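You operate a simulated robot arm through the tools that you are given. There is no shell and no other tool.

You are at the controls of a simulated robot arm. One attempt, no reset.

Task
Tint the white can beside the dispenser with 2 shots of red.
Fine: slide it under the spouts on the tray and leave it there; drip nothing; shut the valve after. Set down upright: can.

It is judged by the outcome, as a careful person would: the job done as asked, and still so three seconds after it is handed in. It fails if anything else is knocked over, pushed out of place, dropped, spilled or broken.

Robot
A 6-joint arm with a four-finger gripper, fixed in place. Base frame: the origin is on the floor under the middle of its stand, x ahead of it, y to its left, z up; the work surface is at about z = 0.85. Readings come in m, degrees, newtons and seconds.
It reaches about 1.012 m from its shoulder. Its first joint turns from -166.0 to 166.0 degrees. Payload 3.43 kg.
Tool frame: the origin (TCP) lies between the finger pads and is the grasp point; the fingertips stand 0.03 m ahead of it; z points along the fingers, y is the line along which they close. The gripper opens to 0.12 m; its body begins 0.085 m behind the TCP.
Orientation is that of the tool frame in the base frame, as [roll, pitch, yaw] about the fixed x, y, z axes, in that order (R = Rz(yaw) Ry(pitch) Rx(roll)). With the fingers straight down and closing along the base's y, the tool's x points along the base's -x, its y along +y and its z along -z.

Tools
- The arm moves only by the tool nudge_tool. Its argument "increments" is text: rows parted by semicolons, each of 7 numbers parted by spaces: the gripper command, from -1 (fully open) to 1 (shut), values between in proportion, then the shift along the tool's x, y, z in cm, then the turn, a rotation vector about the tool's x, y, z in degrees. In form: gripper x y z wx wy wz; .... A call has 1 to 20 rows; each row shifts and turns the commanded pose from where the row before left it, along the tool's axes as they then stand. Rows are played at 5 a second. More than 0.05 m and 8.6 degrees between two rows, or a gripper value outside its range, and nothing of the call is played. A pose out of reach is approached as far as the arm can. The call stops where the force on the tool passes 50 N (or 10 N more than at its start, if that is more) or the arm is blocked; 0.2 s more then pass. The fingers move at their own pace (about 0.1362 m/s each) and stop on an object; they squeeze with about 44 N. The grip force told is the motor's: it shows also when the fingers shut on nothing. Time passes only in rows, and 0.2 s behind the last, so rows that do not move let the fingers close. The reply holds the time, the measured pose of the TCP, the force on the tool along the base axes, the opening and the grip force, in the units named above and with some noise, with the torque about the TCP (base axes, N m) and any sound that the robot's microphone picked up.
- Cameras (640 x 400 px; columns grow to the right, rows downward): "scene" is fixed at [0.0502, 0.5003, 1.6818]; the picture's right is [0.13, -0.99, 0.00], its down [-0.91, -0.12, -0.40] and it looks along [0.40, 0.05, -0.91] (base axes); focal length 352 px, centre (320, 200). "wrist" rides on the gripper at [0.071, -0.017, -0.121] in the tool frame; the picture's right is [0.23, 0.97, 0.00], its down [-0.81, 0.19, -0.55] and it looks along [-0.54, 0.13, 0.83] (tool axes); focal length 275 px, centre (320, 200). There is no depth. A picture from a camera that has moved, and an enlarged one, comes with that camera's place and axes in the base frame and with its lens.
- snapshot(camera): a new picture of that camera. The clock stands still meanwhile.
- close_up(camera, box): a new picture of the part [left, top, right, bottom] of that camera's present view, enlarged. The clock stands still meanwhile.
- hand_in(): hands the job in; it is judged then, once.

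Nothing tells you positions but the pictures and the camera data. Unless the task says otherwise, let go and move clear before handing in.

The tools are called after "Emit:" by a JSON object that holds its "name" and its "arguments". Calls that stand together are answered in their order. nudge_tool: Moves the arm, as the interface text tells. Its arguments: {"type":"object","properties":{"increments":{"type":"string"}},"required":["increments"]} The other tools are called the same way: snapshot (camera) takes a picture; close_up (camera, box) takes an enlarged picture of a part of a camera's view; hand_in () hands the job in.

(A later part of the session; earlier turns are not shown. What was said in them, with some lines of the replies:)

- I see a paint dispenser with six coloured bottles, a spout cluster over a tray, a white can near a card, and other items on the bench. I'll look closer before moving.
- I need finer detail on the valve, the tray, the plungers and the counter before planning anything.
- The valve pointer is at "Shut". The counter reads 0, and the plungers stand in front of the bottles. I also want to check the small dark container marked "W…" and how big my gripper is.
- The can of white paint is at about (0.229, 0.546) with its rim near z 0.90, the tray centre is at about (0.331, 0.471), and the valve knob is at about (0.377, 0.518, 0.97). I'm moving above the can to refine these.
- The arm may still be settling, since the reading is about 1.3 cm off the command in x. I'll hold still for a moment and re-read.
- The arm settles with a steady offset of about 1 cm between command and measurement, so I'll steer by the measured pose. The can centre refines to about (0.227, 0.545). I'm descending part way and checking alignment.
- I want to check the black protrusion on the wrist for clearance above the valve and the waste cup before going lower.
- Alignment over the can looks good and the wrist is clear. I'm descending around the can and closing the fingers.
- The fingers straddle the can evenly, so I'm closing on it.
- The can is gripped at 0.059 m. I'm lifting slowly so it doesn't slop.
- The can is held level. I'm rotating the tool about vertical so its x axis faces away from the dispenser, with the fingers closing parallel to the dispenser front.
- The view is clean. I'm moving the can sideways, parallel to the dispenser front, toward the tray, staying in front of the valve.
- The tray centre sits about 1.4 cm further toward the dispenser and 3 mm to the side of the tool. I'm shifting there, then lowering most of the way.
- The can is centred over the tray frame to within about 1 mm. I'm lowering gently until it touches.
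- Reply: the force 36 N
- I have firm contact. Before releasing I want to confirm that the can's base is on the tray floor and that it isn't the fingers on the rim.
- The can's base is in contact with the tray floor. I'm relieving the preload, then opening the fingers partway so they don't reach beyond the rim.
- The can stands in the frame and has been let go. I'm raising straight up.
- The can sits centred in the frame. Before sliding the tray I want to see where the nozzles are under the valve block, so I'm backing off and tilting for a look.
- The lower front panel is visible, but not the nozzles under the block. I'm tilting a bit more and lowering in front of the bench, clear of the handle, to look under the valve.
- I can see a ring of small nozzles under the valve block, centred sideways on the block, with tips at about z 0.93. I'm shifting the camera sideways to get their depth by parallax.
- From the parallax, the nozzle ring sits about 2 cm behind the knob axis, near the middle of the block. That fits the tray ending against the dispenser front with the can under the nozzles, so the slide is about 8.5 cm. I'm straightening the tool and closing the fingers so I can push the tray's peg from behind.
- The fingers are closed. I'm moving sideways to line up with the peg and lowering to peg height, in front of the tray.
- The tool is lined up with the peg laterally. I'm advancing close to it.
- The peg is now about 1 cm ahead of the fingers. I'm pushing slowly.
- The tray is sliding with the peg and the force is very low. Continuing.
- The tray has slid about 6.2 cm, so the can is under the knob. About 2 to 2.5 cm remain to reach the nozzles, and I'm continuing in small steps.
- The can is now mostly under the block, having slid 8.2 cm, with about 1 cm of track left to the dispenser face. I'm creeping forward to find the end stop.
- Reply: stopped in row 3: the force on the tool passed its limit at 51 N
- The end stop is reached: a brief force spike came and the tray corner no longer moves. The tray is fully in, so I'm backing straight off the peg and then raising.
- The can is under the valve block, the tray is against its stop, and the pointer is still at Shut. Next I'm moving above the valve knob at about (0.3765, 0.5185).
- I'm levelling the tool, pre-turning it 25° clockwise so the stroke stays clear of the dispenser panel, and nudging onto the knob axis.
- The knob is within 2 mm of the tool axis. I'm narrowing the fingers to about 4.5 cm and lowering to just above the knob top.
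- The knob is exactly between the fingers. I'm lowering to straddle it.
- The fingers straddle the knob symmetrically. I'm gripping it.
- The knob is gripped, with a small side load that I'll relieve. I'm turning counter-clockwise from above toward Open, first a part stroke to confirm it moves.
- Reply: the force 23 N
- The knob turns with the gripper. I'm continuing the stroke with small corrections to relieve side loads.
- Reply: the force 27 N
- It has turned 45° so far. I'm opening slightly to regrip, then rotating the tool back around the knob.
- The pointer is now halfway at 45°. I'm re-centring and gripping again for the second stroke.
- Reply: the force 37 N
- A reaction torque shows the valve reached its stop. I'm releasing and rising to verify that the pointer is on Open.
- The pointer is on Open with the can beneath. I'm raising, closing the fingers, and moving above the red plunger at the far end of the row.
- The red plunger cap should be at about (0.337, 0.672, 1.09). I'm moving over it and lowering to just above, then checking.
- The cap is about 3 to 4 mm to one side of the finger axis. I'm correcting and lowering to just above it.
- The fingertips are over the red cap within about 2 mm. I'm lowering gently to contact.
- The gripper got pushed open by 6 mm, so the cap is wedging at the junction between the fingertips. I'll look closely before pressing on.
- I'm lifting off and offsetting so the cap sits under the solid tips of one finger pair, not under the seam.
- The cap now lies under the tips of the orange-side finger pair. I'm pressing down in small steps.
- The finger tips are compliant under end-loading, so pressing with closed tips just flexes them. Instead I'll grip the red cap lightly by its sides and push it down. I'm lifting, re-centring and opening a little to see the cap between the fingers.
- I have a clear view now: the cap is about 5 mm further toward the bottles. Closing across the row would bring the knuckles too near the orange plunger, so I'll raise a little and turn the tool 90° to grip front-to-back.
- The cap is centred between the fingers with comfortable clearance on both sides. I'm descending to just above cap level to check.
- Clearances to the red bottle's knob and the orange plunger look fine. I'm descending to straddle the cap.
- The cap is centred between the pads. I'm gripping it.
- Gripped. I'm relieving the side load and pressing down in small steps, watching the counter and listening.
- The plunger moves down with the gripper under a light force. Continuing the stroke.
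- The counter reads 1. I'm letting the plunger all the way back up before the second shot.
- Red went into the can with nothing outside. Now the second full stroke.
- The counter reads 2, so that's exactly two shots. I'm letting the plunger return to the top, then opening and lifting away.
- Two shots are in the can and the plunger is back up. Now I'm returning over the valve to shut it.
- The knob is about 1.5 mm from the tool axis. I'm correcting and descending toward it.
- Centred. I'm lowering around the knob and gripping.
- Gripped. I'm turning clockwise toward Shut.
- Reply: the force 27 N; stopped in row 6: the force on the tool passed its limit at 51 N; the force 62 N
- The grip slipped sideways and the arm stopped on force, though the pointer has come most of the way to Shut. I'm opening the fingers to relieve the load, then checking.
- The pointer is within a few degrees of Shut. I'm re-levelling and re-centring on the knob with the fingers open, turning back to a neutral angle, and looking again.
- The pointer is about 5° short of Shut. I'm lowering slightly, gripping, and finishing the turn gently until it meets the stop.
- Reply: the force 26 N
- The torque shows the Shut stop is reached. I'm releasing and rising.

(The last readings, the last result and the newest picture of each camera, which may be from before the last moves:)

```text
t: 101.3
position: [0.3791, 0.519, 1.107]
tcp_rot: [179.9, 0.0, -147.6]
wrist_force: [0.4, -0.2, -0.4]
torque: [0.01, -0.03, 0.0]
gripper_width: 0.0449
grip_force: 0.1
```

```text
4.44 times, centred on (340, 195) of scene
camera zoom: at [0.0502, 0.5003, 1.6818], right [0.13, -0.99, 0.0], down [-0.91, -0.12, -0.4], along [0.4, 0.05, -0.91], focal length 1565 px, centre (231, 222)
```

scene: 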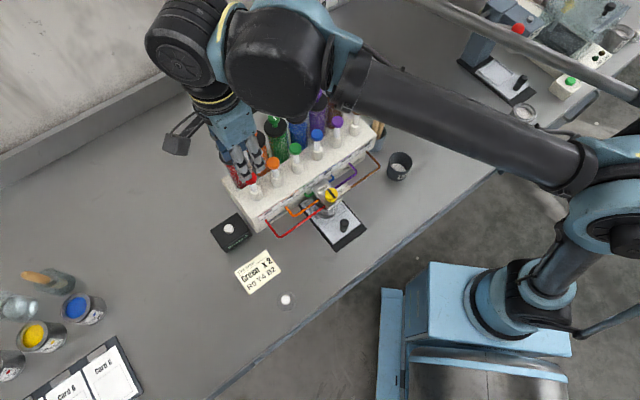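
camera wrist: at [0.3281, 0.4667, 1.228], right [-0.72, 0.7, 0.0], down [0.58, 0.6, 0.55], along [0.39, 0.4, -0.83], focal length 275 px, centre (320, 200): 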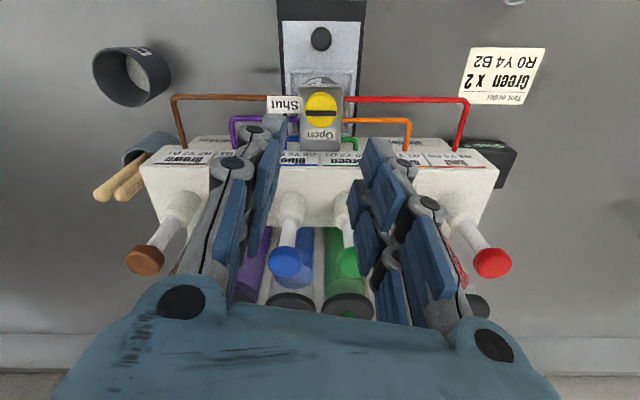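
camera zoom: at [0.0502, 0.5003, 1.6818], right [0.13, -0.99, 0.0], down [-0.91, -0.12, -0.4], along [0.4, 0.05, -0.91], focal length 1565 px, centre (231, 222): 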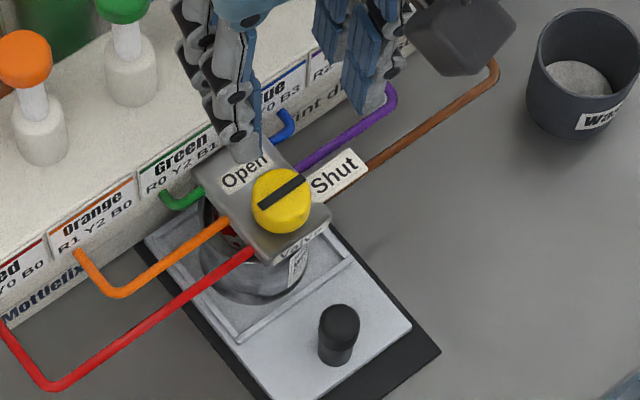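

The valve is shut, with the pointer aligned to Shut. I'm moving the arm clear and doing a final inspection.

Emit:
{"name": "nudge_tool", "arguments": {"increments": "0.25 0 0 -4 0 0 0; 0.25 0 0 -4 0 0 0; 0.25 3 0 -2 0 0 0; 0.25 4 0 0 0 0 0; 0.25 4 0 0 0 0 0; 0.25 4 0 0 0 0 0; 0.25 0 0 0 0 0 0; 0.25 0 0 0 0 0 0"}}

Emit:
{"name": "snapshot", "arguments": {"camera": "scene"}}

Emit:
{"name": "snapshot", "arguments": {"camera": "wrist"}}

Emit:
{"name": "close_up", "arguments": {"camera": "scene", "box": [290, 160, 390, 260]}}

Emit:
{"name": "close_up", "arguments": {"camera": "scene", "box": [200, 60, 400, 260]}}

```text
t: 103.1
position: [0.2516, 0.4372, 1.2077]
tcp_rot: [-180.0, -0.1, -147.7]
wrist_force: [0.6, 0.9, -0.7]
torque: [0.04, 0.0, 0.02]
gripper_width: 0.0451
grip_force: 0.1
```

```text
taken
```

scene: 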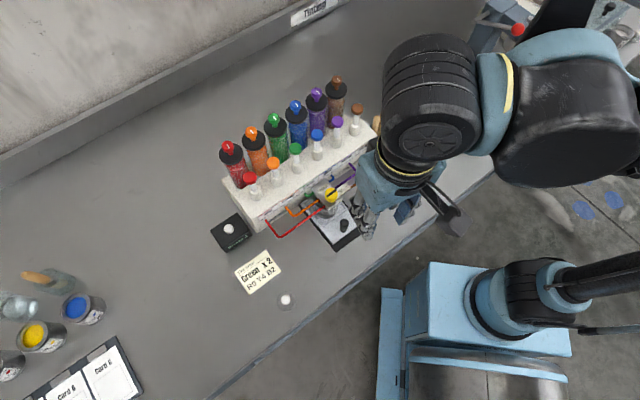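

```text
taken
camera wrist: at [0.2002, 0.3851, 1.3274], right [-0.72, 0.7, 0.0], down [0.58, 0.6, 0.55], along [0.39, 0.4, -0.83], focal length 275 px, centre (320, 200)
```

wrist: 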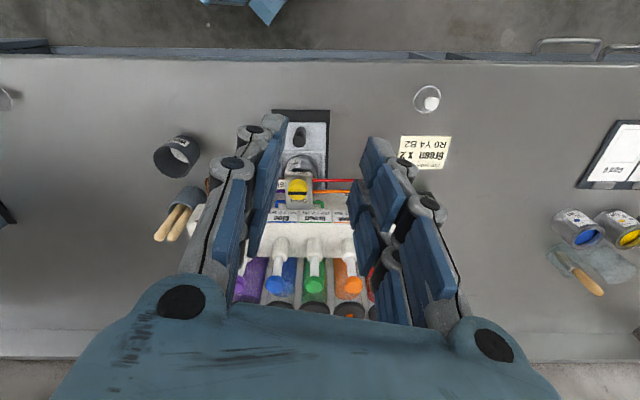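

```text
4.00 times, centred on (340, 210) of scene
camera zoom: at [0.0502, 0.5003, 1.6818], right [0.13, -0.99, 0.0], down [-0.91, -0.12, -0.4], along [0.4, 0.05, -0.91], focal length 1408 px, centre (240, 160)
```

zoom: 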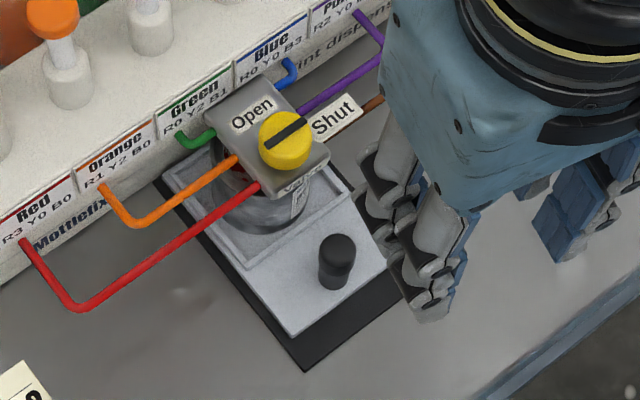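

```text
2.00 times, centred on (300, 160) of scene
camera zoom: at [0.0502, 0.5003, 1.6818], right [0.13, -0.99, 0.0], down [-0.91, -0.12, -0.4], along [0.4, 0.05, -0.91], focal length 704 px, centre (360, 280)
```

zoom: 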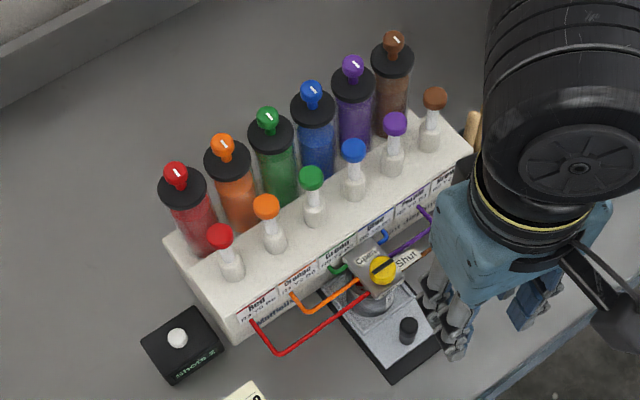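

Emit:
{"name": "close_up", "arguments": {"camera": "wrist", "box": [265, 105, 345, 215]}}

Emit:
{"name": "close_up", "arguments": {"camera": "scene", "box": [310, 185, 350, 225]}}

Emit:
{"name": "close_up", "arguments": {"camera": "scene", "box": [200, 200, 264, 260]}}

```text
3.64 times, centred on (305, 160) of wrist
camera zoom: at [0.2002, 0.3851, 1.3274], right [-0.72, 0.7, 0.0], down [0.58, 0.6, 0.55], along [0.39, 0.4, -0.83], focal length 1001 px, centre (374, 346)
```

zoom: 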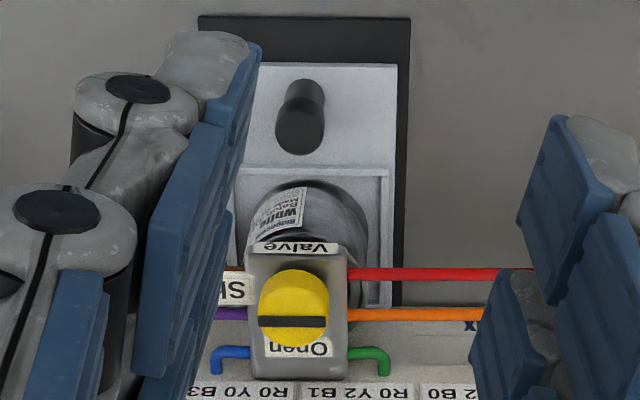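

```text
10.00 times, centred on (330, 205) of scene
camera zoom: at [0.0502, 0.5003, 1.6818], right [0.13, -0.99, 0.0], down [-0.91, -0.12, -0.4], along [0.4, 0.05, -0.91], focal length 3521 px, centre (220, 150)
```

zoom: 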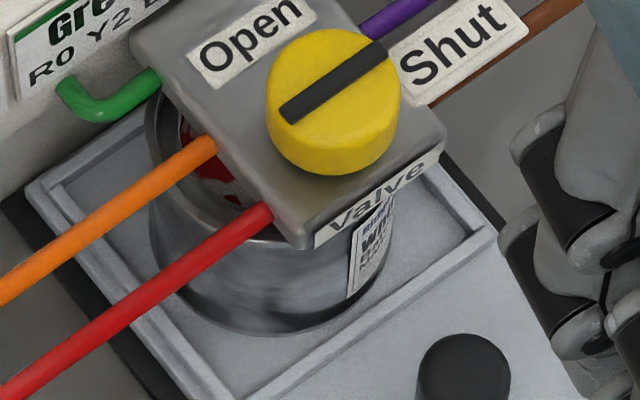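

```text
6.67 times, centred on (232, 230) of scene
camera zoom: at [0.0502, 0.5003, 1.6818], right [0.13, -0.99, 0.0], down [-0.91, -0.12, -0.4], along [0.4, 0.05, -0.91], focal length 2347 px, centre (907, 0)
```

zoom: 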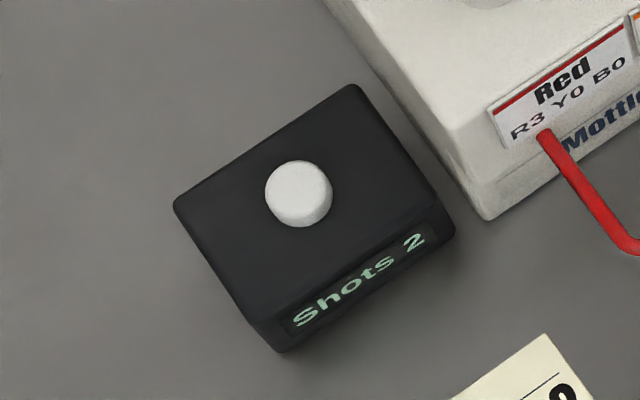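

The can stands upright on the tray under the nozzles with red in it. The tray and bench are clean, the counter shows 2, the valve pointer is at Shut, and the arm is clear. I'm handing in.

Emit:
{"name": "hand_in", "arguments": {}}

```text
The job is handed in.
```

The white can now has 2 shots of red in it. It is standing upright on the tray under the spouts, and the job is handed in.

- **Shots:** the dispenser's counter reads 2, and the red plunger is back up at its top position.
- **Tray:** it is pushed in to its end stop. In the last close-ups the tray and the bench around it showed no drips.
- **Valve:** shut, with the pointer on "Shut". While closing it, the grip slipped once a few degrees short. I regripped and turned it until it met its stop.
- **Everything else:** I saw nothing knocked over, moved or spilled, and the arm was clear before I handed in.
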